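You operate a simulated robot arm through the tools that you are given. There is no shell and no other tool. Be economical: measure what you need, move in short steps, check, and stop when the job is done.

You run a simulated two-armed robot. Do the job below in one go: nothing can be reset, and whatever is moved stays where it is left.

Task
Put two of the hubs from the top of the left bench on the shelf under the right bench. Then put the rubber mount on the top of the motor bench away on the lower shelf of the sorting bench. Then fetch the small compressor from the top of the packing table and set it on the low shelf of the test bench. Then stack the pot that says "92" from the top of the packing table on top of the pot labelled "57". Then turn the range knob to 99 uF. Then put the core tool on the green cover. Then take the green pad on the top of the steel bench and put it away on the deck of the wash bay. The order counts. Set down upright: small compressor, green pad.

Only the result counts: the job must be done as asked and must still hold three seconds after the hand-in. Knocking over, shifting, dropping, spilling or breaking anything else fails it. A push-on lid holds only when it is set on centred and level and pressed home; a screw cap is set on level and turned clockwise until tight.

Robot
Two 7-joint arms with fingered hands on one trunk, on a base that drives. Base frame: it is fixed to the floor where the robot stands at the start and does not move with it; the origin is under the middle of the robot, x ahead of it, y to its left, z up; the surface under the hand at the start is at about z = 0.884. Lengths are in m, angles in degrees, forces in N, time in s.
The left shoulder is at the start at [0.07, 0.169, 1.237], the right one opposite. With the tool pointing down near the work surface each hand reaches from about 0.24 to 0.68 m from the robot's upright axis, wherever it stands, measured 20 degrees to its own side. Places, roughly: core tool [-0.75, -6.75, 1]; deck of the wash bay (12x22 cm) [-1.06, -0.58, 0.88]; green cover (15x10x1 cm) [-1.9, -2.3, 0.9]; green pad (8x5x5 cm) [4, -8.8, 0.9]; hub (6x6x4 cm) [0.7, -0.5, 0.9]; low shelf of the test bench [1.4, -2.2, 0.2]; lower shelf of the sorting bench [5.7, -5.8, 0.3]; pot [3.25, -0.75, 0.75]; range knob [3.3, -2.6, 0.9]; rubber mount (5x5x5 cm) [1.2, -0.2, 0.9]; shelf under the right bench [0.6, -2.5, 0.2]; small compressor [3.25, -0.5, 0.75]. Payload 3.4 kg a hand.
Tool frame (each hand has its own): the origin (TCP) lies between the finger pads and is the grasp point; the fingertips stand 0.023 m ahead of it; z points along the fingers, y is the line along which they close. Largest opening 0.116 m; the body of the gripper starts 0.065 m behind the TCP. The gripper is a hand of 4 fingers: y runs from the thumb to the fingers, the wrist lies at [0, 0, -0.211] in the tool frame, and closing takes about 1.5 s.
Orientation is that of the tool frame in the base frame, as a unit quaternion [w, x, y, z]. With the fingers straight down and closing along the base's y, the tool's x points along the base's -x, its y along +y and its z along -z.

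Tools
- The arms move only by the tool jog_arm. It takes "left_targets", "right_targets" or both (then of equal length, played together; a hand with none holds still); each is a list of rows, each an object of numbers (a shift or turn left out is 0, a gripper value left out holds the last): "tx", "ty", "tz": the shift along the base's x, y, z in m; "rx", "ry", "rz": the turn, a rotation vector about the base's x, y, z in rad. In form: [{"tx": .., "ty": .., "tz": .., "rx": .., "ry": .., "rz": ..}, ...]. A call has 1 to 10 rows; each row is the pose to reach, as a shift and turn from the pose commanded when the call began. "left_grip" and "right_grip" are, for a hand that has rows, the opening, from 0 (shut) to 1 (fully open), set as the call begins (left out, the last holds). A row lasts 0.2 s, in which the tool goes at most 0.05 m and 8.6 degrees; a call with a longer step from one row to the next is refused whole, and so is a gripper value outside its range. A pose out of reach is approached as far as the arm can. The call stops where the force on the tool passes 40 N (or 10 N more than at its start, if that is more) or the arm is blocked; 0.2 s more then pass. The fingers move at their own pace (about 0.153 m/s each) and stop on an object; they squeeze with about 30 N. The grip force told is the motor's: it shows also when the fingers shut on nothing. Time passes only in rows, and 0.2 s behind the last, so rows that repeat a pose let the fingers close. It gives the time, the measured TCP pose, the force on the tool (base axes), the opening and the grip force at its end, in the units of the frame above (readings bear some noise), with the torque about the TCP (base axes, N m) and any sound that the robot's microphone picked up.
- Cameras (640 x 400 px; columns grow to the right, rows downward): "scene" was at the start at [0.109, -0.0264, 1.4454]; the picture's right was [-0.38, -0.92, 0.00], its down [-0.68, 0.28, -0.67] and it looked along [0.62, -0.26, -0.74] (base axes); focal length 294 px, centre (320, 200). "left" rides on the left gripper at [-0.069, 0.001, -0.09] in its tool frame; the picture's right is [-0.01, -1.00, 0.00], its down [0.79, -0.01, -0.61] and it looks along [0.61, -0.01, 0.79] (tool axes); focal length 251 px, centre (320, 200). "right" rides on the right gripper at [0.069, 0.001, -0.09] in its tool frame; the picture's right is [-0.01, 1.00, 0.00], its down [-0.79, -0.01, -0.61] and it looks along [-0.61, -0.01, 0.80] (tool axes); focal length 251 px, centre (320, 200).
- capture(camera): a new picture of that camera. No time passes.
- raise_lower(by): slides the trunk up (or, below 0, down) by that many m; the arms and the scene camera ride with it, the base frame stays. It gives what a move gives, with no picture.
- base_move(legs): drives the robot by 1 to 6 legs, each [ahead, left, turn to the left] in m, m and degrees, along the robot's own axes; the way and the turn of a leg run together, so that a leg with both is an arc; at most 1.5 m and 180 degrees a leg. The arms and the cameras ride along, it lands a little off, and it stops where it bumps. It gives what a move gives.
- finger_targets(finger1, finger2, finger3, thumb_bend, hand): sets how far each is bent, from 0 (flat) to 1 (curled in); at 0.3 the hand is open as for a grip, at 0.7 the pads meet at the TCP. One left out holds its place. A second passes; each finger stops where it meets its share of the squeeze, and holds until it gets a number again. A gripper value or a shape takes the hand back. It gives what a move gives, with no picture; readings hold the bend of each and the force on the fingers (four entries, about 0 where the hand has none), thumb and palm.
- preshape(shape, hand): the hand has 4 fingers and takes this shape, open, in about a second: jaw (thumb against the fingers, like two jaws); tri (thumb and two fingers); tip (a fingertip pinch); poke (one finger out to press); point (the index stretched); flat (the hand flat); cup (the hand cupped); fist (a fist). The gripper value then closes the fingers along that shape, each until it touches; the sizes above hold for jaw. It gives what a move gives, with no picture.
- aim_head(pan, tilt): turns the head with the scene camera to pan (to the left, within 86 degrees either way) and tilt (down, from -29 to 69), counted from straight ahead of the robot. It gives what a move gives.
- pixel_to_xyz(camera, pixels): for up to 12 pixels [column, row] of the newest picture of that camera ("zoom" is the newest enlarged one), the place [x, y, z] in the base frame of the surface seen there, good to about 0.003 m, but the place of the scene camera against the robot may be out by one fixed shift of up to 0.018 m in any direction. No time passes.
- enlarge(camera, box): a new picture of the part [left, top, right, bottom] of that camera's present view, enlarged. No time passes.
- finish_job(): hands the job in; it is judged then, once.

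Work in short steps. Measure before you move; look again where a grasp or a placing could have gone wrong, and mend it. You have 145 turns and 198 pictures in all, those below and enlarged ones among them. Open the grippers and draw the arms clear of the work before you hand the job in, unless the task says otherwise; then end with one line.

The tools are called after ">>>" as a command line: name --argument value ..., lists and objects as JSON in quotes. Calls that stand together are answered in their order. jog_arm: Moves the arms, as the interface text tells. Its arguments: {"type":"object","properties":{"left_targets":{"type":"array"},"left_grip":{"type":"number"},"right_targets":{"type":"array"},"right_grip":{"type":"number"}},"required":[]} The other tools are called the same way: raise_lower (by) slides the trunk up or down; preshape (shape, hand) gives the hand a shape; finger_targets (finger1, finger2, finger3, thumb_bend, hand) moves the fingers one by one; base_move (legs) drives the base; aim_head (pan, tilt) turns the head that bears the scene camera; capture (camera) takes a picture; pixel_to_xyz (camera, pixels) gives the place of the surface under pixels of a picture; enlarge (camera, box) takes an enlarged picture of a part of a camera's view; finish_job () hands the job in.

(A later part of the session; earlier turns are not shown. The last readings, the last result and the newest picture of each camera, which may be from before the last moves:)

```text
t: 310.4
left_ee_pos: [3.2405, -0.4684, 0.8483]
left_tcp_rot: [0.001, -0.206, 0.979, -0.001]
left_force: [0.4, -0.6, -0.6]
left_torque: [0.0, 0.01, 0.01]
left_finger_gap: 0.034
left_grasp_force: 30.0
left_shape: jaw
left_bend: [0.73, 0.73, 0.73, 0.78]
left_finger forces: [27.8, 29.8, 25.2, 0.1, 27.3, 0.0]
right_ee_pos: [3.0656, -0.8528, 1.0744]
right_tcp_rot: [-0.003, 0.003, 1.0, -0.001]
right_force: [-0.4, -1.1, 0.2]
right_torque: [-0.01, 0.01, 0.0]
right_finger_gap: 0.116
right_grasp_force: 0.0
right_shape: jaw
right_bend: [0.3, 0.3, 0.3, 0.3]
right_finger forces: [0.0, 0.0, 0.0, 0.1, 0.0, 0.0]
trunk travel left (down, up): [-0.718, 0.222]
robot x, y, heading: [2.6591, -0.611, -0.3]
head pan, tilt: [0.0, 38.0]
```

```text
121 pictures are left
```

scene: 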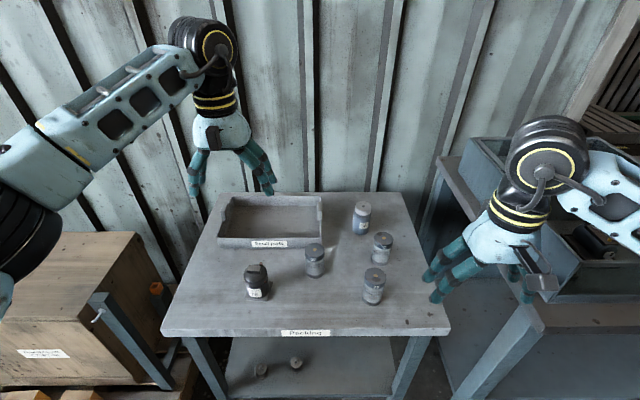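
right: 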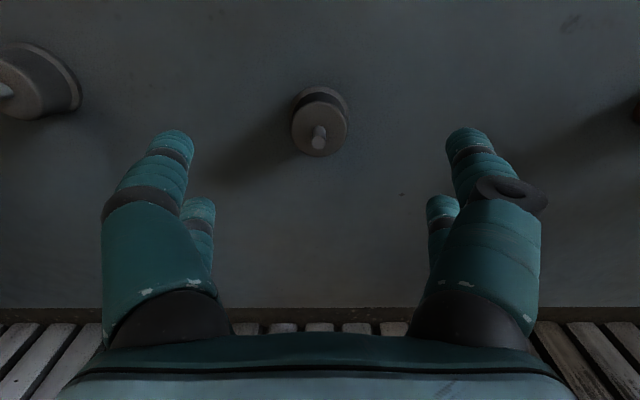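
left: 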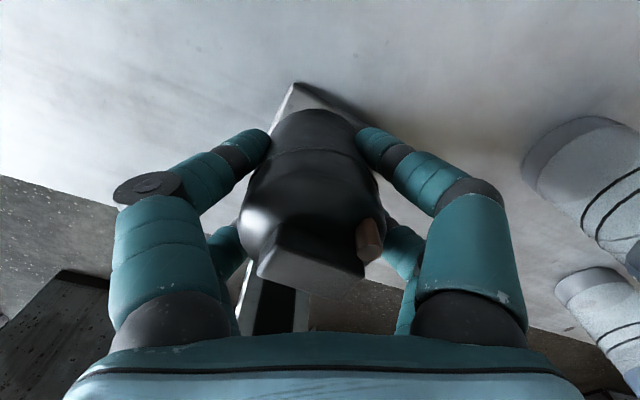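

Firm grip on all fingers. Lift, pull in, then back away from the table.

>>> jog_arm --left_targets '[{"tz": 0.04}, {"tz": 0.08}, {"tz": 0.12}, {"tz": 0.16}, {"tz": 0.2}, {"tz": 0.24}, {"tx": -0.04, "tz": 0.26}, {"tx": -0.08, "tz": 0.28}, {"tx": -0.12, "tz": 0.3}]'

>>> base_move --legs '[[-0.35, 0, 0], [0, -1.5, 0], [0, 0, 180]]'

>>> aim_head --pan 0 --tilt 40

>>> capture --camera "scene"

```text
t: 312.4
left_ee_pos: [3.1207, -0.4681, 1.1507]
left_tcp_rot: [0.003, -0.206, 0.978, 0.0]
left_force: [0.0, 0.0, -5.2]
left_torque: [-0.01, 0.01, -0.02]
left_finger_gap: 0.0335
left_grasp_force: 30.5
left_shape: jaw
left_bend: [0.73, 0.73, 0.73, 0.78]
left_finger forces: [28.7, 30.4, 26.2, 0.0, 28.4, 0.0]
right_ee_pos: [3.0644, -0.853, 1.0742]
right_tcp_rot: [-0.002, 0.003, 1.0, -0.002]
right_force: [-0.3, -0.2, -0.1]
right_torque: [0.02, -0.03, 0.02]
right_finger_gap: 0.1159
right_grasp_force: 0.1
right_shape: jaw
right_bend: [0.3, 0.3, 0.3, 0.3]
right_finger forces: [0.0, 0.0, 0.0, 0.0, 0.0, 0.0]
trunk travel left (down, up): [-0.718, 0.222]
robot x, y, heading: [2.6615, -0.6174, -0.4]
head pan, tilt: [0.0, 38.0]
```

```text
t: 329.0
left_ee_pos: [1.8533, -2.2665, 1.1489]
left_tcp_rot: [-0.001, 0.978, 0.207, -0.001]
left_force: [-0.2, 0.2, -5.4]
left_torque: [0.03, -0.04, 0.0]
left_finger_gap: 0.0332
left_grasp_force: 30.2
left_shape: jaw
left_bend: [0.73, 0.73, 0.73, 0.78]
left_finger forces: [29.0, 30.3, 26.8, 0.0, 28.9, 0.0]
right_ee_pos: [1.9109, -1.8825, 1.0753]
right_tcp_rot: [-0.002, 1.0, -0.002, 0.003]
right_force: [-0.4, 0.9, 0.7]
right_torque: [-0.01, 0.02, -0.01]
right_finger_gap: 0.1158
right_grasp_force: 0.0
right_shape: jaw
right_bend: [0.3, 0.3, 0.3, 0.3]
right_finger forces: [0.0, 0.1, 0.0, 0.0, 0.0, 0.0]
trunk travel left (down, up): [-0.718, 0.222]
robot x, y, heading: [2.3151, -2.1154, 179.9]
head pan, tilt: [0.0, 38.0]
```

```text
t: 329.6
left_ee_pos: [1.8538, -2.2662, 1.1499]
left_tcp_rot: [-0.001, 0.978, 0.207, -0.001]
left_force: [0.4, -0.1, -5.7]
left_torque: [0.03, 0.0, -0.01]
left_finger_gap: 0.0332
left_grasp_force: 29.7
left_shape: jaw
left_bend: [0.73, 0.73, 0.73, 0.78]
left_finger forces: [29.0, 30.3, 26.9, 0.0, 28.8, 0.0]
right_ee_pos: [1.911, -1.8827, 1.0726]
right_tcp_rot: [-0.002, 1.0, -0.002, 0.003]
right_force: [0.0, 0.3, -0.8]
right_torque: [-0.01, -0.03, 0.02]
right_finger_gap: 0.1159
right_grasp_force: 0.1
right_shape: jaw
right_bend: [0.3, 0.3, 0.3, 0.3]
right_finger forces: [0.0, 0.0, 0.0, 0.1, 0.0, 0.1]
trunk travel left (down, up): [-0.718, 0.222]
robot x, y, heading: [2.3147, -2.1171, 180.1]
head pan, tilt: [0.0, 40.0]
```

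```text
120 pictures are left
```

scene: 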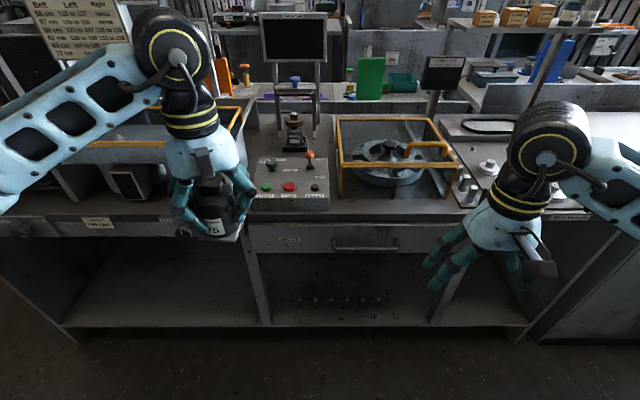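

Read the front labels to identify the test bench, and measure the low shelf.

>>> enlarge --camera "scene" --box '[60, 200, 360, 340]'

>>> enlarge --camera "scene" --box '[340, 190, 640, 340]'

>>> pixel_to_xyz --camera "scene" --pixels '[[160, 290], [160, 325], [160, 250], [280, 315], [290, 225], [255, 245], [335, 300], [430, 300], [65, 320], [300, 323], [262, 325], [520, 320]]'

```text
2.13 times, centred on (210, 270) of scene
```

zoom: 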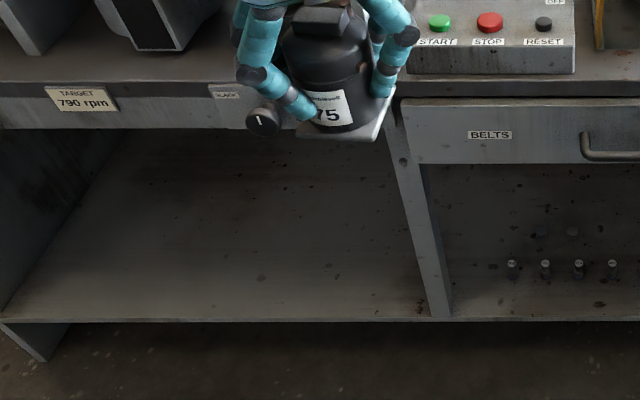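

```text
2.13 times, centred on (490, 265) of scene
```

zoom: 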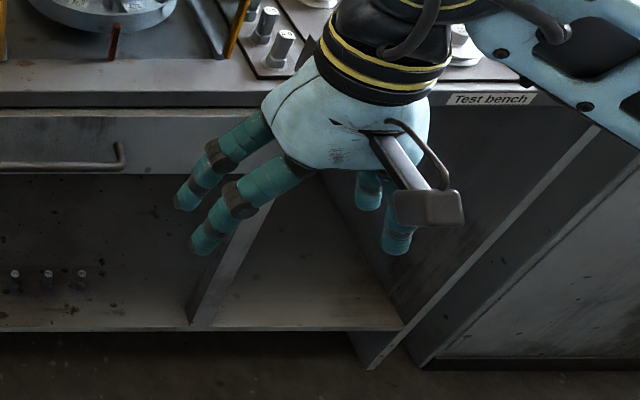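

```text
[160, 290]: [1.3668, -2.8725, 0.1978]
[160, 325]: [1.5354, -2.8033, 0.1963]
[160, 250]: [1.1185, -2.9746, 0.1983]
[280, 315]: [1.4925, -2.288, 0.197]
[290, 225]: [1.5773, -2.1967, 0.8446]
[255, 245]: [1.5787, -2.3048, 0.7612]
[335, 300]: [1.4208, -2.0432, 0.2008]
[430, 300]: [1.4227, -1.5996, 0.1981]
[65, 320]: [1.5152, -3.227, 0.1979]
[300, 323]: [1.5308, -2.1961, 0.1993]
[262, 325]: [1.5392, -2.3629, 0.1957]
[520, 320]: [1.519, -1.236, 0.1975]
```

It is one "Test bench", shelf z≈0.197. I'll use the empty left compartment (y≈-2.6). Shift left 0.33, pull the right hand back, and lower the trunk 0.65.

>>> jog_arm --right_targets '[{"tx": 0.04}, {"tx": 0.08}, {"tx": 0.12}, {"tx": 0.12}]'

>>> base_move --legs '[[0, 0.33, 0]]'

>>> raise_lower --by -0.4

>>> raise_lower --by -0.25

>>> jog_arm --left_targets '[{"tz": -0.04}, {"tz": -0.08}, {"tz": -0.12}, {"tz": -0.16}, {"tz": -0.2}]'

>>> aim_head --pan 15 --tilt 22

>>> capture --camera "scene"

```text
t: 330.6
left_ee_pos: [1.852, -2.2682, 1.1488]
left_tcp_rot: [-0.001, 0.978, 0.207, -0.001]
left_force: [-0.4, -0.6, -4.7]
left_torque: [0.01, -0.02, -0.02]
left_finger_gap: 0.0331
left_grasp_force: 30.0
left_shape: jaw
left_bend: [0.73, 0.73, 0.73, 0.78]
left_finger forces: [29.0, 30.5, 27.0, 0.0, 28.9, 0.1]
right_ee_pos: [2.0226, -1.8819, 1.0761]
right_tcp_rot: [-0.002, 1.0, -0.003, 0.005]
right_force: [0.1, 0.1, -0.1]
right_torque: [0.01, -0.02, 0.0]
right_finger_gap: 0.1159
right_grasp_force: 0.1
right_shape: jaw
right_bend: [0.3, 0.3, 0.3, 0.3]
right_finger forces: [0.1, 0.0, 0.0, 0.0, 0.0, 0.0]
right hand out of reach, approached as far as the arm can: row 3, 4
trunk travel left (down, up): [-0.718, 0.222]
robot x, y, heading: [2.3144, -2.1163, 179.8]
head pan, tilt: [0.0, 40.0]
```

```text
t: 332.8
left_ee_pos: [1.8516, -2.5923, 1.1501]
left_tcp_rot: [0.0, 0.978, 0.207, -0.001]
left_force: [0.2, 0.2, -4.6]
left_torque: [0.06, 0.03, -0.04]
left_finger_gap: 0.0332
left_grasp_force: 30.3
left_shape: jaw
left_bend: [0.73, 0.73, 0.73, 0.78]
left_finger forces: [29.2, 30.5, 27.2, 0.1, 29.0, 0.1]
right_ee_pos: [2.0232, -2.2078, 1.0759]
right_tcp_rot: [-0.001, 1.0, -0.001, 0.004]
right_force: [-0.8, -0.7, 0.3]
right_torque: [-0.04, 0.04, -0.01]
right_finger_gap: 0.116
right_grasp_force: 0.1
right_shape: jaw
right_bend: [0.3, 0.3, 0.3, 0.3]
right_finger forces: [0.1, 0.0, 0.0, 0.1, 0.0, 0.0]
trunk travel left (down, up): [-0.718, 0.222]
robot x, y, heading: [2.3159, -2.4467, 179.9]
head pan, tilt: [0.0, 40.0]
```

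```text
t: 336.6
left_ee_pos: [1.8541, -2.5914, 0.7501]
left_tcp_rot: [-0.001, 0.978, 0.208, -0.001]
left_force: [0.1, -0.3, -5.0]
left_torque: [0.03, -0.03, -0.02]
left_finger_gap: 0.0332
left_grasp_force: 29.7
left_shape: jaw
left_bend: [0.73, 0.73, 0.73, 0.78]
left_finger forces: [29.2, 30.6, 27.2, 0.0, 28.8, 0.1]
right_ee_pos: [2.0224, -2.2092, 0.676]
right_tcp_rot: [-0.002, 1.0, -0.001, 0.004]
right_force: [0.2, 0.9, 0.6]
right_torque: [-0.01, -0.02, -0.05]
right_finger_gap: 0.1159
right_grasp_force: 0.1
right_shape: jaw
right_bend: [0.3, 0.3, 0.3, 0.3]
right_finger forces: [0.0, 0.0, 0.1, 0.1, 0.1, 0.0]
trunk travel left (down, up): [-0.318, 0.622]
robot x, y, heading: [2.3149, -2.4457, 179.9]
head pan, tilt: [0.0, 40.0]
```

```text
t: 339.2
left_ee_pos: [1.853, -2.5937, 0.4996]
left_tcp_rot: [0.0, 0.978, 0.208, -0.002]
left_force: [-0.6, 0.5, -5.6]
left_torque: [0.0, -0.03, -0.02]
left_finger_gap: 0.033
left_grasp_force: 29.6
left_shape: jaw
left_bend: [0.73, 0.73, 0.73, 0.78]
left_finger forces: [29.3, 30.7, 27.2, 0.0, 29.0, 0.1]
right_ee_pos: [2.0235, -2.2089, 0.4267]
right_tcp_rot: [-0.001, 1.0, -0.001, 0.003]
right_force: [0.2, 0.3, 0.4]
right_torque: [0.01, -0.03, -0.02]
right_finger_gap: 0.1159
right_grasp_force: 0.1
right_shape: jaw
right_bend: [0.3, 0.3, 0.3, 0.3]
right_finger forces: [0.0, 0.1, 0.0, 0.0, 0.1, 0.1]
trunk travel left (down, up): [-0.068, 0.872]
robot x, y, heading: [2.3134, -2.4456, 180.1]
head pan, tilt: [0.0, 40.0]
```

```text
t: 340.4
left_ee_pos: [1.8533, -2.5933, 0.2983]
left_tcp_rot: [-0.001, 0.978, 0.209, -0.001]
left_force: [0.2, -0.7, -5.6]
left_torque: [-0.02, -0.02, -0.04]
left_finger_gap: 0.0327
left_grasp_force: 30.0
left_shape: jaw
left_bend: [0.73, 0.73, 0.73, 0.78]
left_finger forces: [30.0, 31.3, 27.9, 0.0, 29.7, 0.1]
right_ee_pos: [2.0228, -2.2084, 0.4262]
right_tcp_rot: [-0.002, 1.0, -0.001, 0.005]
right_force: [-0.1, -0.2, 0.4]
right_torque: [0.02, 0.04, -0.02]
right_finger_gap: 0.1159
right_grasp_force: 0.1
right_shape: jaw
right_bend: [0.3, 0.3, 0.3, 0.3]
right_finger forces: [0.0, 0.0, 0.1, 0.0, 0.0, 0.0]
trunk travel left (down, up): [-0.068, 0.872]
robot x, y, heading: [2.3168, -2.4433, 180.3]
head pan, tilt: [0.0, 40.0]
```

```text
t: 341.2
left_ee_pos: [1.8551, -2.5932, 0.2995]
left_tcp_rot: [-0.001, 0.978, 0.207, -0.001]
left_force: [-0.3, 0.8, -5.8]
left_torque: [0.01, 0.01, 0.04]
left_finger_gap: 0.033
left_grasp_force: 30.0
left_shape: jaw
left_bend: [0.73, 0.73, 0.73, 0.78]
left_finger forces: [30.0, 31.3, 27.8, 0.0, 29.5, 0.1]
right_ee_pos: [2.023, -2.2082, 0.4268]
right_tcp_rot: [-0.001, 1.0, 0.0, 0.005]
right_force: [0.8, 0.2, -0.3]
right_torque: [-0.02, 0.0, 0.0]
right_finger_gap: 0.1157
right_grasp_force: 0.1
right_shape: jaw
right_bend: [0.3, 0.3, 0.3, 0.3]
right_finger forces: [0.1, 0.1, 0.1, 0.0, 0.0, 0.1]
trunk travel left (down, up): [-0.068, 0.872]
robot x, y, heading: [2.3164, -2.4413, 179.5]
head pan, tilt: [15.0, 22.0]
```

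```text
117 pictures are left
```

scene: 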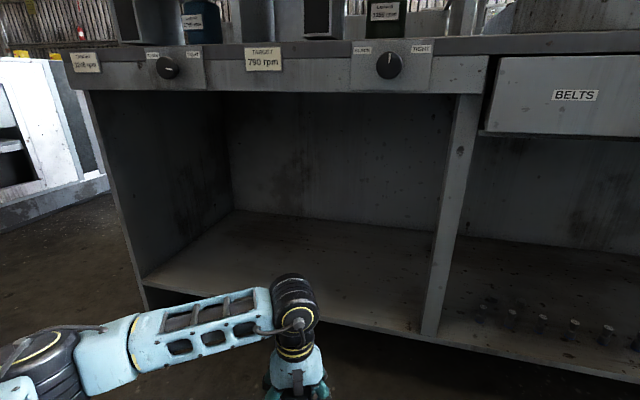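

Measure the apron bottom, then drive ahead 0.38.

>>> pixel_to_xyz --camera "scene" --pixels '[[330, 90], [290, 280], [388, 65], [40, 350], [120, 200]]'

>>> base_move --legs '[[0.38, 0, 0]]'

>>> jog_arm --left_targets '[{"tx": -0.04}, {"tx": -0.08}, {"tx": -0.08, "tz": -0.03}, {"tx": -0.08, "tz": -0.05}, {"tx": -0.08, "tz": -0.05}]'

>>> capture --camera "left"

>>> capture --camera "scene"

```text
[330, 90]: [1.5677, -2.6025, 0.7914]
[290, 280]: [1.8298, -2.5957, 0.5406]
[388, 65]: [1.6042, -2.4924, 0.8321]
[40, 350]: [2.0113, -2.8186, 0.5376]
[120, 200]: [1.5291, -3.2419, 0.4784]
```

```text
t: 343.6
left_ee_pos: [1.4765, -2.5924, 0.2993]
left_tcp_rot: [0.0, 0.978, 0.208, 0.0]
left_force: [-0.6, 0.5, -5.3]
left_torque: [0.03, -0.02, 0.0]
left_finger_gap: 0.0328
left_grasp_force: 29.7
left_shape: jaw
left_bend: [0.73, 0.73, 0.73, 0.78]
left_finger forces: [30.0, 31.4, 27.9, 0.0, 29.7, 0.1]
right_ee_pos: [1.6442, -2.2077, 0.4278]
right_tcp_rot: [-0.001, 1.0, -0.001, 0.004]
right_force: [0.1, -0.4, 0.8]
right_torque: [-0.01, 0.0, -0.04]
right_finger_gap: 0.1159
right_grasp_force: 0.1
right_shape: jaw
right_bend: [0.3, 0.3, 0.3, 0.3]
right_finger forces: [0.0, 0.0, 0.0, 0.0, 0.0, 0.0]
trunk travel left (down, up): [-0.068, 0.872]
robot x, y, heading: [1.9339, -2.4449, 180.0]
head pan, tilt: [15.0, 22.0]
```

```text
t: 344.8
left_ee_pos: [1.3955, -2.5924, 0.249]
left_tcp_rot: [0.001, 0.978, 0.207, -0.002]
left_force: [-0.5, -0.3, -5.9]
left_torque: [0.0, -0.01, -0.01]
left_finger_gap: 0.033
left_grasp_force: 29.7
left_shape: jaw
left_bend: [0.73, 0.73, 0.73, 0.78]
left_finger forces: [30.4, 31.7, 28.5, 0.0, 30.0, 0.0]
right_ee_pos: [1.6454, -2.2079, 0.4263]
right_tcp_rot: [-0.002, 1.0, 0.0, 0.003]
right_force: [0.5, -0.5, 0.3]
right_torque: [0.01, -0.01, 0.03]
right_finger_gap: 0.1157
right_grasp_force: 0.1
right_shape: jaw
right_bend: [0.3, 0.3, 0.3, 0.3]
right_finger forces: [0.1, 0.0, 0.0, 0.0, 0.0, 0.0]
trunk travel left (down, up): [-0.068, 0.872]
robot x, y, heading: [1.9353, -2.4433, 179.8]
head pan, tilt: [15.0, 22.0]
```

```text
116 pictures are left
```

left: 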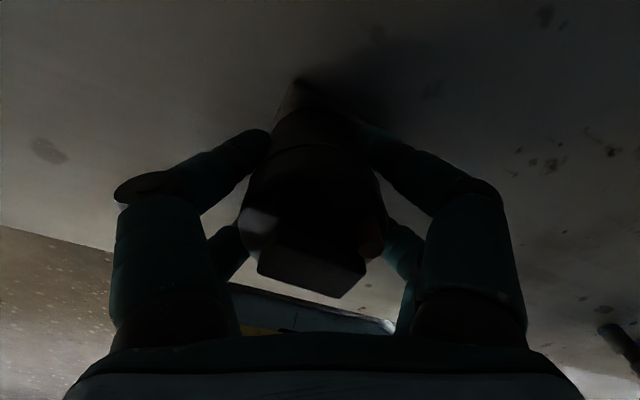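

```text
115 pictures are left
```

scene: 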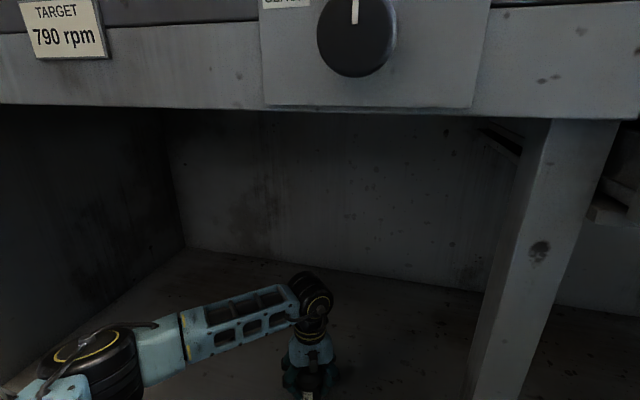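

Lower in mm steps to contact (expected TCP≈0.245).

>>> jog_arm --left_targets '[{"tz": -0.0015}, {"tz": -0.003}, {"tz": -0.004}, {"tz": -0.005}, {"tz": -0.005}]'

```text
t: 346.0
left_ee_pos: [1.3951, -2.5937, 0.2483]
left_tcp_rot: [-0.001, 0.978, 0.208, -0.003]
left_force: [1.8, -2.9, 26.0]
left_torque: [-0.23, -0.16, -0.04]
left_finger_gap: 0.033
left_grasp_force: 30.0
left_shape: jaw
left_bend: [0.74, 0.74, 0.74, 0.78]
left_finger forces: [34.1, 36.5, 31.4, 0.1, 32.1, 0.0]
right_ee_pos: [1.6464, -2.2076, 0.4276]
right_tcp_rot: [-0.001, 1.0, 0.0, 0.002]
right_force: [0.3, 0.6, -0.1]
right_torque: [0.0, -0.01, 0.01]
right_finger_gap: 0.116
right_grasp_force: 0.0
right_shape: jaw
right_bend: [0.3, 0.3, 0.3, 0.3]
right_finger forces: [0.0, 0.1, 0.0, 0.0, 0.0, 0.1]
trunk travel left (down, up): [-0.068, 0.872]
robot x, y, heading: [1.9325, -2.4462, 180.1]
head pan, tilt: [15.0, 22.0]
```

Contact at z≈0.248 (26 N). Relieve 3 mm, open, then lift and look.

>>> jog_arm --left_targets '[{"tz": 0.003}, {"tz": 0.003}]'

>>> jog_arm --left_targets '[{}, {}, {}, {}, {}, {}, {}]' --left_grip 1

>>> capture --camera "left"

```text
t: 346.6
left_ee_pos: [1.3967, -2.5928, 0.248]
left_tcp_rot: [-0.001, 0.978, 0.208, -0.002]
left_force: [-3.7, -2.3, 11.8]
left_torque: [-0.08, 0.09, -0.02]
left_finger_gap: 0.0332
left_grasp_force: 30.2
left_shape: jaw
left_bend: [0.74, 0.74, 0.74, 0.78]
left_finger forces: [34.0, 33.8, 30.1, 0.0, 32.5, 0.1]
right_ee_pos: [1.645, -2.207, 0.4273]
right_tcp_rot: [-0.001, 1.0, -0.001, 0.003]
right_force: [-0.2, -0.6, 0.1]
right_torque: [0.0, -0.01, 0.01]
right_finger_gap: 0.1156
right_grasp_force: 0.0
right_shape: jaw
right_bend: [0.3, 0.3, 0.3, 0.3]
right_finger forces: [0.1, 0.0, 0.0, 0.0, 0.0, 0.0]
trunk travel left (down, up): [-0.068, 0.872]
robot x, y, heading: [1.9346, -2.446, 180.0]
head pan, tilt: [15.0, 22.0]
```

```text
t: 348.2
left_ee_pos: [1.3967, -2.593, 0.2475]
left_tcp_rot: [-0.001, 0.978, 0.208, -0.001]
left_force: [0.1, -0.1, -0.7]
left_torque: [-0.04, -0.02, -0.01]
left_finger_gap: 0.1158
left_grasp_force: 0.1
left_shape: jaw
left_bend: [0.3, 0.3, 0.3, 0.3]
left_finger forces: [0.0, 0.0, 0.0, 0.0, 0.0, 0.1]
right_ee_pos: [1.6449, -2.2077, 0.4273]
right_tcp_rot: [-0.002, 1.0, -0.001, 0.003]
right_force: [-0.4, -0.4, -0.9]
right_torque: [-0.02, 0.0, 0.0]
right_finger_gap: 0.1157
right_grasp_force: 0.0
right_shape: jaw
right_bend: [0.3, 0.3, 0.3, 0.3]
right_finger forces: [0.1, 0.1, 0.1, 0.0, 0.0, 0.0]
trunk travel left (down, up): [-0.068, 0.872]
robot x, y, heading: [1.9363, -2.4429, 179.8]
head pan, tilt: [15.0, 22.0]
```

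```text
114 pictures are left
```

left: 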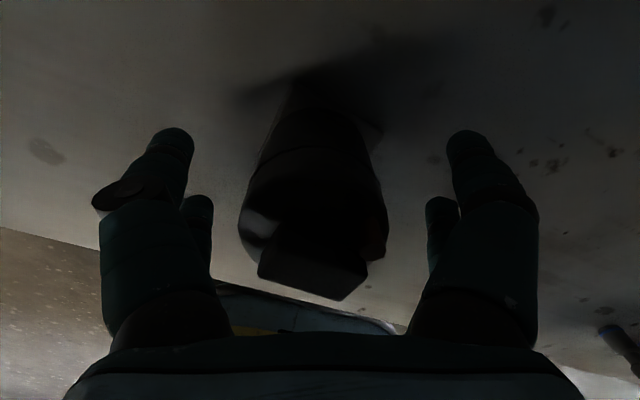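

Standing on the shelf, fingers clear. Lift straight up 0.15 and check, then back out.

>>> jog_arm --left_targets '[{"tz": 0.03}, {"tz": 0.07}, {"tz": 0.11}, {"tz": 0.15}]'

>>> capture --camera "left"

>>> base_move --legs '[[-0.4, 0, 0]]'

>>> capture --camera "scene"

```text
t: 349.2
left_ee_pos: [1.3971, -2.5935, 0.3969]
left_tcp_rot: [0.0, 0.978, 0.208, -0.001]
left_force: [0.2, 0.2, -0.2]
left_torque: [0.0, 0.01, 0.0]
left_finger_gap: 0.1158
left_grasp_force: 0.1
left_shape: jaw
left_bend: [0.3, 0.3, 0.3, 0.3]
left_finger forces: [0.1, 0.0, 0.0, 0.0, 0.0, 0.0]
right_ee_pos: [1.6444, -2.2079, 0.4262]
right_tcp_rot: [-0.001, 1.0, -0.001, 0.003]
right_force: [0.2, 0.4, 0.1]
right_torque: [-0.02, -0.01, 0.0]
right_finger_gap: 0.1158
right_grasp_force: 0.1
right_shape: jaw
right_bend: [0.3, 0.3, 0.3, 0.3]
right_finger forces: [0.0, 0.0, 0.0, 0.0, 0.0, 0.0]
trunk travel left (down, up): [-0.068, 0.872]
robot x, y, heading: [1.9359, -2.444, 179.9]
head pan, tilt: [15.0, 22.0]
```

```text
113 pictures are left
```

left: 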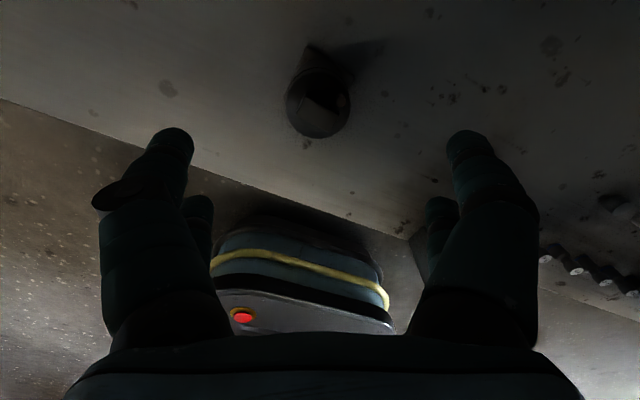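

```text
t: 351.7
left_ee_pos: [1.797, -2.5938, 0.3972]
left_tcp_rot: [0.0, 0.978, 0.207, -0.001]
left_force: [-0.1, 0.4, 0.4]
left_torque: [0.02, 0.0, 0.02]
left_finger_gap: 0.1159
left_grasp_force: 0.0
left_shape: jaw
left_bend: [0.3, 0.3, 0.3, 0.3]
left_finger forces: [0.0, 0.1, 0.0, 0.0, 0.0, 0.1]
right_ee_pos: [2.0449, -2.2083, 0.4268]
right_tcp_rot: [-0.001, 1.0, -0.002, 0.003]
right_force: [0.4, -0.6, 0.2]
right_torque: [-0.01, -0.03, -0.02]
right_finger_gap: 0.1161
right_grasp_force: 0.0
right_shape: jaw
right_bend: [0.3, 0.3, 0.3, 0.3]
right_finger forces: [0.0, 0.1, 0.0, 0.0, 0.0, 0.1]
trunk travel left (down, up): [-0.068, 0.872]
robot x, y, heading: [2.3376, -2.4455, 180.0]
head pan, tilt: [15.0, 22.0]
```

```text
112 pictures are left
```

scene: 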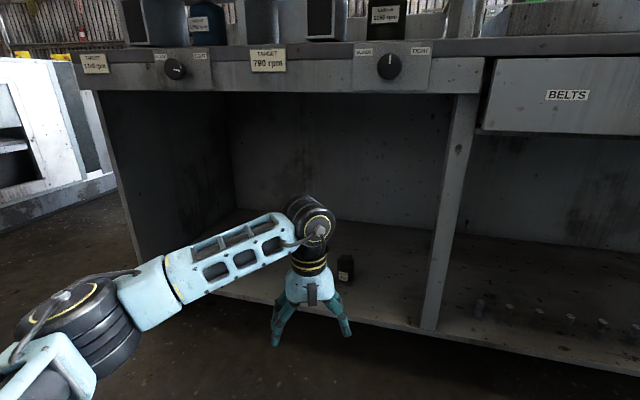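

Compressor stands upright on the shelf. Raise the trunk, square the left hand, turn round, and go back to the packing table (robot y≈-0.45).

>>> raise_lower --by 0.4

>>> raise_lower --by 0.35

>>> jog_arm --left_targets '[{"tx": 0.04, "rz": -0.14}, {"tx": 0.08, "rz": -0.28}, {"tx": 0.12, "rz": -0.42}, {"tx": 0.16, "rz": -0.42}, {"tx": 0.2, "rz": -0.42}]'

>>> base_move --legs '[[0, 0, 180], [0, 1.0, 0], [0, 1.0, 0], [0.33, 0, 0]]'

>>> aim_head --pan -15 --tilt 45

>>> capture --camera "scene"

```text
t: 355.6
left_ee_pos: [1.7964, -2.5919, 0.7973]
left_tcp_rot: [0.0, 0.978, 0.208, 0.0]
left_force: [-0.6, 0.4, -0.3]
left_torque: [0.0, -0.02, 0.01]
left_finger_gap: 0.1156
left_grasp_force: 0.1
left_shape: jaw
left_bend: [0.3, 0.3, 0.3, 0.3]
left_finger forces: [0.0, 0.1, 0.0, 0.1, 0.0, 0.0]
right_ee_pos: [2.0467, -2.2092, 0.8269]
right_tcp_rot: [-0.001, 1.0, -0.002, 0.004]
right_force: [-0.3, 0.1, -0.1]
right_torque: [0.01, -0.02, 0.0]
right_finger_gap: 0.1159
right_grasp_force: 0.1
right_shape: jaw
right_bend: [0.3, 0.3, 0.3, 0.3]
right_finger forces: [0.1, 0.0, 0.0, 0.1, 0.0, 0.0]
trunk travel left (down, up): [-0.468, 0.472]
robot x, y, heading: [2.3333, -2.4452, 179.7]
head pan, tilt: [15.0, 22.0]
```

```text
t: 359.0
left_ee_pos: [1.7964, -2.5935, 1.1476]
left_tcp_rot: [-0.001, 0.978, 0.207, 0.0]
left_force: [-0.1, -0.4, -0.3]
left_torque: [0.0, -0.02, 0.01]
left_finger_gap: 0.1159
left_grasp_force: 0.0
left_shape: jaw
left_bend: [0.3, 0.3, 0.3, 0.3]
left_finger forces: [0.0, 0.0, 0.1, 0.1, 0.0, 0.0]
right_ee_pos: [2.046, -2.2081, 1.1766]
right_tcp_rot: [-0.001, 1.0, -0.003, 0.003]
right_force: [-0.2, -1.4, -1.7]
right_torque: [0.01, -0.01, 0.0]
right_finger_gap: 0.1158
right_grasp_force: 0.1
right_shape: jaw
right_bend: [0.3, 0.3, 0.3, 0.3]
right_finger forces: [0.0, 0.1, 0.0, 0.0, 0.0, 0.0]
trunk travel left (down, up): [-0.818, 0.122]
robot x, y, heading: [2.3346, -2.4442, 180.2]
head pan, tilt: [15.0, 22.0]
```

```text
t: 360.2
left_ee_pos: [1.9992, -2.5954, 1.1476]
left_tcp_rot: [-0.001, 1.0, -0.001, -0.002]
left_force: [-0.7, 0.6, 0.3]
left_torque: [0.0, 0.0, 0.01]
left_finger_gap: 0.1162
left_grasp_force: 0.0
left_shape: jaw
left_bend: [0.3, 0.3, 0.3, 0.3]
left_finger forces: [0.1, 0.0, 0.0, 0.0, 0.1, 0.0]
right_ee_pos: [2.0481, -2.2081, 1.1762]
right_tcp_rot: [-0.001, 1.0, -0.002, 0.003]
right_force: [0.3, -0.6, 0.0]
right_torque: [-0.03, -0.02, 0.01]
right_finger_gap: 0.116
right_grasp_force: 0.0
right_shape: jaw
right_bend: [0.3, 0.3, 0.3, 0.3]
right_finger forces: [0.0, 0.1, 0.0, 0.0, 0.1, 0.0]
trunk travel left (down, up): [-0.818, 0.122]
robot x, y, heading: [2.3348, -2.4498, 179.7]
head pan, tilt: [15.0, 22.0]
```

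```text
t: 379.3
left_ee_pos: [2.9397, -0.2777, 1.1482]
left_tcp_rot: [0.001, -0.017, 1.0, 0.0]
left_force: [0.1, 0.1, 0.6]
left_torque: [0.0, 0.03, -0.01]
left_finger_gap: 0.1157
left_grasp_force: 0.1
left_shape: jaw
left_bend: [0.3, 0.3, 0.3, 0.3]
left_finger forces: [0.0, 0.0, 0.0, 0.1, 0.0, 0.0]
right_ee_pos: [2.9028, -0.6639, 1.176]
right_tcp_rot: [-0.003, -0.015, 1.0, -0.002]
right_force: [-0.4, 0.0, -0.2]
right_torque: [-0.06, -0.03, -0.01]
right_finger_gap: 0.1158
right_grasp_force: 0.0
right_shape: jaw
right_bend: [0.3, 0.3, 0.3, 0.3]
right_finger forces: [0.0, 0.1, 0.0, 0.0, 0.0, 0.0]
trunk travel left (down, up): [-0.818, 0.122]
robot x, y, heading: [2.6047, -0.4405, 1.8]
head pan, tilt: [15.0, 22.0]
```

```text
t: 380.3
left_ee_pos: [2.9409, -0.277, 1.1471]
left_tcp_rot: [0.002, -0.015, 1.0, -0.001]
left_force: [0.1, -0.5, -1.1]
left_torque: [0.02, 0.0, 0.01]
left_finger_gap: 0.116
left_grasp_force: 0.1
left_shape: jaw
left_bend: [0.3, 0.3, 0.3, 0.3]
left_finger forces: [0.0, 0.1, 0.0, 0.1, 0.1, 0.0]
right_ee_pos: [2.9043, -0.6639, 1.1762]
right_tcp_rot: [-0.004, -0.016, 1.0, -0.002]
right_force: [0.0, -0.2, 0.9]
right_torque: [-0.01, 0.03, 0.03]
right_finger_gap: 0.116
right_grasp_force: 0.0
right_shape: jaw
right_bend: [0.3, 0.3, 0.3, 0.3]
right_finger forces: [0.0, 0.0, 0.0, 0.1, 0.0, 0.0]
trunk travel left (down, up): [-0.818, 0.122]
robot x, y, heading: [2.6043, -0.4407, 1.8]
head pan, tilt: [-15.0, 45.0]
```

```text
111 pictures are left
```

scene: 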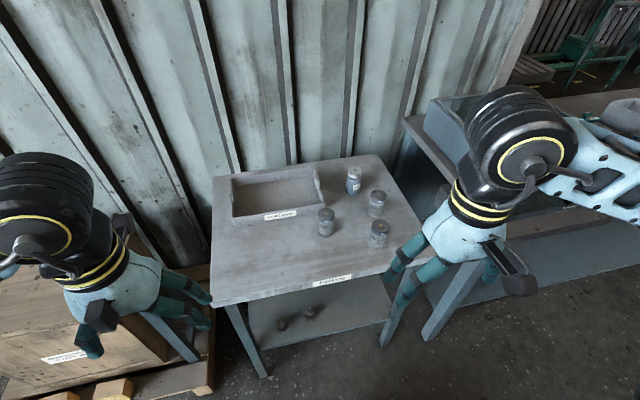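

Drive 0.09 ahead with a -1.8° turn, lower the trunk 0.1, and bring the right hand over pot 92.

>>> base_move --legs '[[0.09, 0, -1.8]]'

>>> raise_lower --by -0.1

>>> jog_arm --right_targets '[{"tx": 0.04, "ty": -0.01}, {"tx": 0.08, "ty": -0.02}, {"tx": 0.12, "ty": -0.03}, {"tx": 0.16, "ty": -0.04}, {"tx": 0.19, "ty": -0.05}, {"tx": 0.19, "ty": -0.05}]'

>>> capture --camera "right"

```text
t: 381.4
left_ee_pos: [3.0321, -0.2865, 1.1481]
left_tcp_rot: [0.002, 0.001, 1.0, 0.0]
left_force: [-0.5, 0.2, -0.5]
left_torque: [0.01, 0.0, 0.04]
left_finger_gap: 0.1162
left_grasp_force: 0.1
left_shape: jaw
left_bend: [0.3, 0.3, 0.3, 0.3]
left_finger forces: [0.0, 0.0, 0.0, 0.1, 0.1, 0.1]
right_ee_pos: [2.9834, -0.6732, 1.1779]
right_tcp_rot: [-0.003, 0.0, 1.0, -0.001]
right_force: [-0.6, 0.6, -0.9]
right_torque: [0.04, -0.03, -0.03]
right_finger_gap: 0.1159
right_grasp_force: 0.0
right_shape: jaw
right_bend: [0.3, 0.3, 0.3, 0.3]
right_finger forces: [0.1, 0.0, 0.0, 0.1, 0.1, 0.0]
trunk travel left (down, up): [-0.818, 0.122]
robot x, y, heading: [2.6933, -0.4341, 0.1]
head pan, tilt: [-15.0, 45.0]
```

```text
t: 382.7
left_ee_pos: [3.0363, -0.2865, 1.0468]
left_tcp_rot: [0.001, 0.0, 1.0, -0.001]
left_force: [-0.5, -0.1, -0.4]
left_torque: [-0.01, 0.02, -0.02]
left_finger_gap: 0.1156
left_grasp_force: 0.0
left_shape: jaw
left_bend: [0.3, 0.3, 0.3, 0.3]
left_finger forces: [0.0, 0.0, 0.0, 0.0, 0.0, 0.0]
right_ee_pos: [2.9867, -0.6723, 1.0771]
right_tcp_rot: [-0.004, 0.0, 1.0, -0.001]
right_force: [0.4, -0.3, 0.4]
right_torque: [0.01, -0.01, 0.01]
right_finger_gap: 0.1161
right_grasp_force: 0.0
right_shape: jaw
right_bend: [0.3, 0.3, 0.3, 0.3]
right_finger forces: [0.0, 0.1, 0.0, 0.0, 0.0, 0.0]
trunk travel left (down, up): [-0.718, 0.222]
robot x, y, heading: [2.6961, -0.4389, -0.3]
head pan, tilt: [-15.0, 45.0]
```

```text
t: 384.1
left_ee_pos: [3.0346, -0.287, 1.0483]
left_tcp_rot: [0.002, 0.0, 1.0, -0.001]
left_force: [-1.3, 0.8, 0.6]
left_torque: [-0.01, 0.01, -0.02]
left_finger_gap: 0.1155
left_grasp_force: 0.0
left_shape: jaw
left_bend: [0.3, 0.3, 0.3, 0.3]
left_finger forces: [0.1, 0.0, 0.0, 0.1, 0.0, 0.0]
right_ee_pos: [3.1776, -0.7224, 1.0778]
right_tcp_rot: [-0.003, -0.001, 1.0, -0.002]
right_force: [0.6, -1.0, 0.6]
right_torque: [0.0, -0.03, -0.01]
right_finger_gap: 0.1158
right_grasp_force: 0.1
right_shape: jaw
right_bend: [0.3, 0.3, 0.3, 0.3]
right_finger forces: [0.0, 0.0, 0.0, 0.1, 0.0, 0.1]
trunk travel left (down, up): [-0.718, 0.222]
robot x, y, heading: [2.6925, -0.4347, -0.0]
head pan, tilt: [-15.0, 45.0]
```

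```text
110 pictures are left
```

right: 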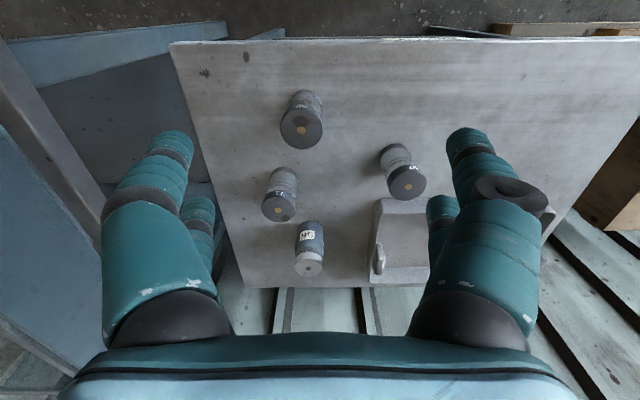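

Zoom on the three pots and measure the top centres of 92 (301,130) and 57 (408,183).

>>> enlarge --camera "right" --box '[260, 80, 440, 220]'

>>> pixel_to_xyz --camera "zoom" --pixels '[[147, 178], [80, 175], [214, 175], [147, 130], [147, 222], [525, 367], [462, 365], [588, 365], [525, 325], [525, 405]]'

```text
2.86 times, centred on (350, 150) of right
```

zoom: 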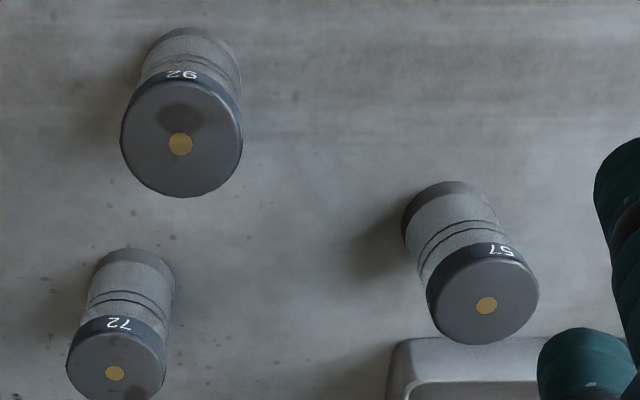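

```text
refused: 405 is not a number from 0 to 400
```

>>> pixel_to_xyz --camera "zoom" --pixels '[[180, 144], [128, 140], [236, 140], [182, 92], [182, 190], [486, 305], [434, 300], [533, 300], [484, 270], [484, 337], [320, 200]]'

```text
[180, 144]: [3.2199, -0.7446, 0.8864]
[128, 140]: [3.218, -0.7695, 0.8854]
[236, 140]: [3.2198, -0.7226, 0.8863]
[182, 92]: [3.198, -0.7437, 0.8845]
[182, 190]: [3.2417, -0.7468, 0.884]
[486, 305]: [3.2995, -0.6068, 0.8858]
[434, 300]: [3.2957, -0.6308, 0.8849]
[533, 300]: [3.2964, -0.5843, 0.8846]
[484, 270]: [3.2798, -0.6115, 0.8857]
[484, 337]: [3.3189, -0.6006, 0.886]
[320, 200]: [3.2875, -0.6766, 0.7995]
```

Pot 92 centre (3.220,-0.7455), pot 57 (3.2985,-0.607), r≈0.025, top 0.886. Go over 92 and down to TCP z≈0.857.

>>> jog_arm --right_targets '[{"tx": 0.0424, "ty": -0.0231}, {"tx": 0.0424, "ty": -0.0231, "tz": -0.045}, {"tx": 0.0424, "ty": -0.0231, "tz": -0.09}, {"tx": 0.0424, "ty": -0.0231, "tz": -0.13}, {"tx": 0.0424, "ty": -0.0231, "tz": -0.13}]'

>>> capture --camera "right"

```text
t: 385.3
left_ee_pos: [3.0339, -0.2855, 1.0488]
left_tcp_rot: [0.002, -0.001, 1.0, -0.001]
left_force: [-0.6, -0.3, 0.0]
left_torque: [0.0, -0.01, 0.0]
left_finger_gap: 0.116
left_grasp_force: 0.0
left_shape: jaw
left_bend: [0.3, 0.3, 0.3, 0.3]
left_finger forces: [0.1, 0.0, 0.0, 0.1, 0.0, 0.1]
right_ee_pos: [3.2207, -0.7454, 0.9457]
right_tcp_rot: [-0.004, -0.001, 1.0, -0.002]
right_force: [-0.6, 0.0, 0.4]
right_torque: [0.02, 0.02, 0.03]
right_finger_gap: 0.1161
right_grasp_force: 0.0
right_shape: jaw
right_bend: [0.3, 0.3, 0.3, 0.3]
right_finger forces: [0.1, 0.0, 0.0, 0.0, 0.2, 0.1]
trunk travel left (down, up): [-0.718, 0.222]
robot x, y, heading: [2.6934, -0.4366, 0.3]
head pan, tilt: [-15.0, 45.0]
```

```text
108 pictures are left
```

right: 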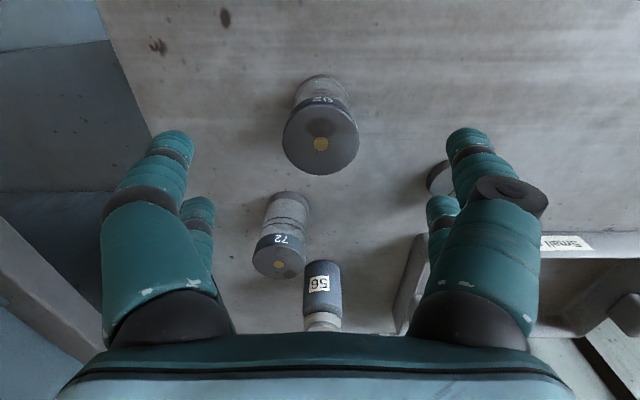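

Clear of neighbours. Descend 0.089 and close.

>>> jog_arm --right_targets '[{"tz": -0.045}, {"tz": -0.089}, {"tz": -0.089}]'

>>> jog_arm --right_targets '[{}, {}, {}, {}, {}, {}, {}, {}]' --right_grip 0

>>> jog_arm --right_targets '[{"tz": 0.03}, {"tz": 0.07}, {"tz": 0.11}, {"tz": 0.15}]'

>>> capture --camera "right"

```text
t: 386.1
left_ee_pos: [3.0353, -0.2862, 1.0484]
left_tcp_rot: [0.001, -0.001, 1.0, -0.001]
left_force: [-0.1, -0.5, 0.6]
left_torque: [-0.02, 0.0, 0.0]
left_finger_gap: 0.1158
left_grasp_force: 0.1
left_shape: jaw
left_bend: [0.3, 0.3, 0.3, 0.3]
left_finger forces: [0.1, 0.0, 0.0, 0.1, 0.0, 0.1]
right_ee_pos: [3.2191, -0.7463, 0.8566]
right_tcp_rot: [-0.003, 0.001, 1.0, -0.002]
right_force: [0.7, -0.1, -1.3]
right_torque: [0.02, 0.02, 0.0]
right_finger_gap: 0.1158
right_grasp_force: 0.0
right_shape: jaw
right_bend: [0.3, 0.3, 0.3, 0.3]
right_finger forces: [0.0, 0.1, 0.0, 0.0, 0.1, 0.0]
trunk travel left (down, up): [-0.718, 0.222]
robot x, y, heading: [2.6975, -0.4366, 0.1]
head pan, tilt: [-15.0, 45.0]
```

```text
t: 387.9
left_ee_pos: [3.0355, -0.2861, 1.0478]
left_tcp_rot: [0.001, 0.001, 1.0, 0.0]
left_force: [-0.7, -0.6, -0.1]
left_torque: [0.01, -0.01, 0.01]
left_finger_gap: 0.1159
left_grasp_force: 0.1
left_shape: jaw
left_bend: [0.3, 0.3, 0.3, 0.3]
left_finger forces: [0.0, 0.0, 0.0, 0.1, 0.0, 0.1]
right_ee_pos: [3.2208, -0.7455, 0.856]
right_tcp_rot: [-0.004, 0.001, 1.0, -0.002]
right_force: [0.8, -0.6, -0.6]
right_torque: [0.0, 0.03, 0.01]
right_finger_gap: 0.029
right_grasp_force: 30.1
right_shape: jaw
right_bend: [0.73, 0.73, 0.73, 0.77]
right_finger forces: [29.4, 28.3, 26.9, 0.1, 25.8, 0.0]
trunk travel left (down, up): [-0.718, 0.222]
robot x, y, heading: [2.692, -0.4356, -0.0]
head pan, tilt: [-15.0, 45.0]
```

```text
t: 388.9
left_ee_pos: [3.0361, -0.2859, 1.0473]
left_tcp_rot: [0.001, 0.0, 1.0, -0.001]
left_force: [0.2, -0.3, 0.4]
left_torque: [-0.03, 0.02, 0.02]
left_finger_gap: 0.1159
left_grasp_force: 0.0
left_shape: jaw
left_bend: [0.3, 0.3, 0.3, 0.3]
left_finger forces: [0.0, 0.1, 0.0, 0.0, 0.0, 0.0]
right_ee_pos: [3.2188, -0.7443, 1.0071]
right_tcp_rot: [-0.005, 0.001, 1.0, -0.002]
right_force: [0.1, 0.8, -2.4]
right_torque: [0.02, 0.03, -0.04]
right_finger_gap: 0.0282
right_grasp_force: 30.0
right_shape: jaw
right_bend: [0.73, 0.73, 0.73, 0.77]
right_finger forces: [31.0, 30.3, 28.4, 0.1, 27.4, 0.1]
trunk travel left (down, up): [-0.718, 0.222]
robot x, y, heading: [2.6921, -0.4346, -0.2]
head pan, tilt: [-15.0, 45.0]
```

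```text
107 pictures are left
```

right: 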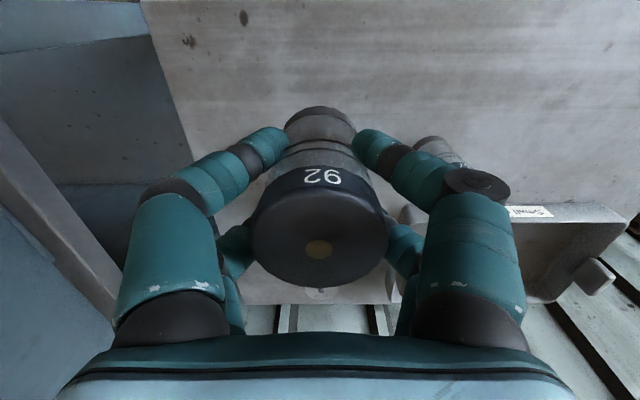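

Held. Measure the held pot's top centre relative to the TCP (3.219,-0.7443,1.007).

>>> pixel_to_xyz --camera "right" --pixels '[[319, 248], [255, 240], [385, 240], [320, 195], [318, 283]]'

```text
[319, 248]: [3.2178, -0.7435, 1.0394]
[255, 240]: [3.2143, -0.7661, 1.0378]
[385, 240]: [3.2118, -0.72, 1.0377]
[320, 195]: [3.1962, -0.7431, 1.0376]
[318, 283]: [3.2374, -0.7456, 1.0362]
```

Pot offset from TCP ≈(-0.0015,+0.001). Move over pot 57 and lower to 8 mm above contact, then verify.

>>> jog_arm --right_targets '[{"tx": 0.025, "ty": 0.04}, {"tx": 0.05, "ty": 0.08}, {"tx": 0.07, "ty": 0.115}, {"tx": 0.081, "ty": 0.1363}, {"tx": 0.081, "ty": 0.1363, "tz": -0.03}, {"tx": 0.081, "ty": 0.1363, "tz": -0.055}, {"tx": 0.081, "ty": 0.1363, "tz": -0.055}]'

>>> capture --camera "right"

>>> enlarge --camera "scene" --box '[240, 140, 440, 290]'

```text
t: 390.5
left_ee_pos: [3.036, -0.286, 1.0484]
left_tcp_rot: [0.001, 0.0, 1.0, -0.001]
left_force: [-0.5, -0.1, 0.3]
left_torque: [0.01, 0.03, -0.02]
left_finger_gap: 0.1158
left_grasp_force: 0.1
left_shape: jaw
left_bend: [0.3, 0.3, 0.3, 0.3]
left_finger forces: [0.0, 0.1, 0.0, 0.0, 0.0, 0.1]
right_ee_pos: [3.3011, -0.6072, 0.9522]
right_tcp_rot: [-0.003, 0.0, 1.0, -0.002]
right_force: [0.3, 0.0, -2.1]
right_torque: [0.0, 0.02, 0.02]
right_finger_gap: 0.0281
right_grasp_force: 29.9
right_shape: jaw
right_bend: [0.73, 0.73, 0.73, 0.77]
right_finger forces: [31.6, 31.1, 29.1, 0.0, 28.3, 0.0]
trunk travel left (down, up): [-0.718, 0.222]
robot x, y, heading: [2.6909, -0.4338, -0.1]
head pan, tilt: [-15.0, 45.0]
```

```text
106 pictures are left
```

right: 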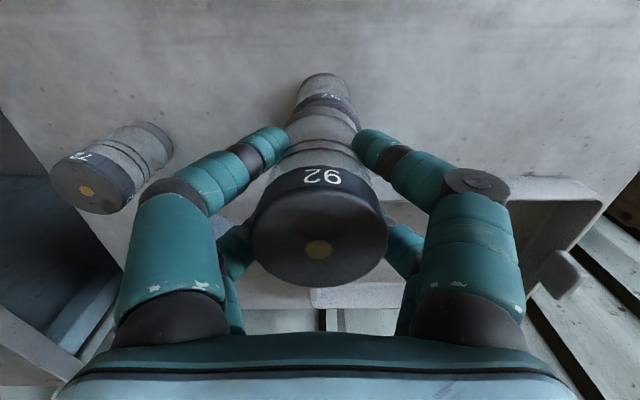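

```text
2.67 times, centred on (340, 215) of scene
```

zoom: 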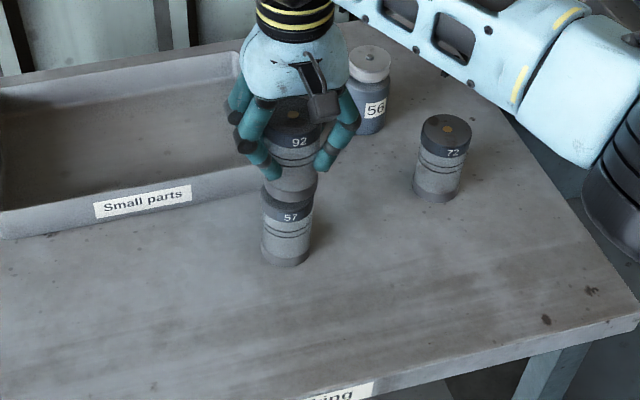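

Aligned. Lower in mm steps to contact.

>>> jog_arm --right_targets '[{"tx": -0.001, "tz": -0.003}, {"tx": -0.001, "tz": -0.005}, {"tx": -0.001, "tz": -0.007}, {"tx": -0.001, "tz": -0.008}, {"tx": -0.001, "tz": -0.009}, {"tx": -0.001, "tz": -0.009}]'

```text
t: 391.9
left_ee_pos: [3.0348, -0.287, 1.0475]
left_tcp_rot: [0.0, 0.0, 1.0, -0.001]
left_force: [0.6, 1.2, 0.2]
left_torque: [-0.03, 0.02, 0.01]
left_finger_gap: 0.1155
left_grasp_force: 0.1
left_shape: jaw
left_bend: [0.3, 0.3, 0.3, 0.3]
left_finger forces: [0.0, 0.0, 0.0, 0.0, 0.1, 0.0]
right_ee_pos: [3.2987, -0.609, 0.9436]
right_tcp_rot: [-0.004, 0.0, 1.0, -0.002]
right_force: [-1.2, -0.2, -2.5]
right_torque: [0.0, -0.02, -0.01]
right_finger_gap: 0.028
right_grasp_force: 29.8
right_shape: jaw
right_bend: [0.73, 0.73, 0.73, 0.77]
right_finger forces: [31.7, 31.2, 29.2, 0.0, 28.4, 0.0]
trunk travel left (down, up): [-0.718, 0.222]
robot x, y, heading: [2.6987, -0.4392, 0.0]
head pan, tilt: [-15.0, 45.0]
```

>>> jog_arm --right_targets '[{"tx": 0.001, "ty": 0.0015, "tz": -0.001}, {"tx": 0.001, "ty": 0.0015, "tz": -0.002}, {"tx": 0.001, "ty": 0.0015, "tz": -0.003}, {"tx": 0.001, "ty": 0.0015, "tz": -0.003}]'

```text
t: 392.9
left_ee_pos: [3.0328, -0.2852, 1.048]
left_tcp_rot: [0.003, 0.0, 1.0, -0.001]
left_force: [0.1, -0.4, 1.1]
left_torque: [0.04, 0.02, -0.01]
left_finger_gap: 0.1158
left_grasp_force: 0.0
left_shape: jaw
left_bend: [0.3, 0.3, 0.3, 0.3]
left_finger forces: [0.0, 0.1, 0.0, 0.0, 0.0, 0.0]
right_ee_pos: [3.2999, -0.608, 0.9409]
right_tcp_rot: [-0.003, 0.0, 1.0, -0.002]
right_force: [2.5, -1.5, 11.5]
right_torque: [-0.08, -0.1, 0.0]
right_finger_gap: 0.0284
right_grasp_force: 29.8
right_shape: jaw
right_bend: [0.73, 0.74, 0.73, 0.77]
right_finger forces: [32.3, 33.0, 31.6, 0.0, 29.5, 0.1]
trunk travel left (down, up): [-0.718, 0.222]
robot x, y, heading: [2.6934, -0.4349, 0.0]
head pan, tilt: [-15.0, 45.0]
```

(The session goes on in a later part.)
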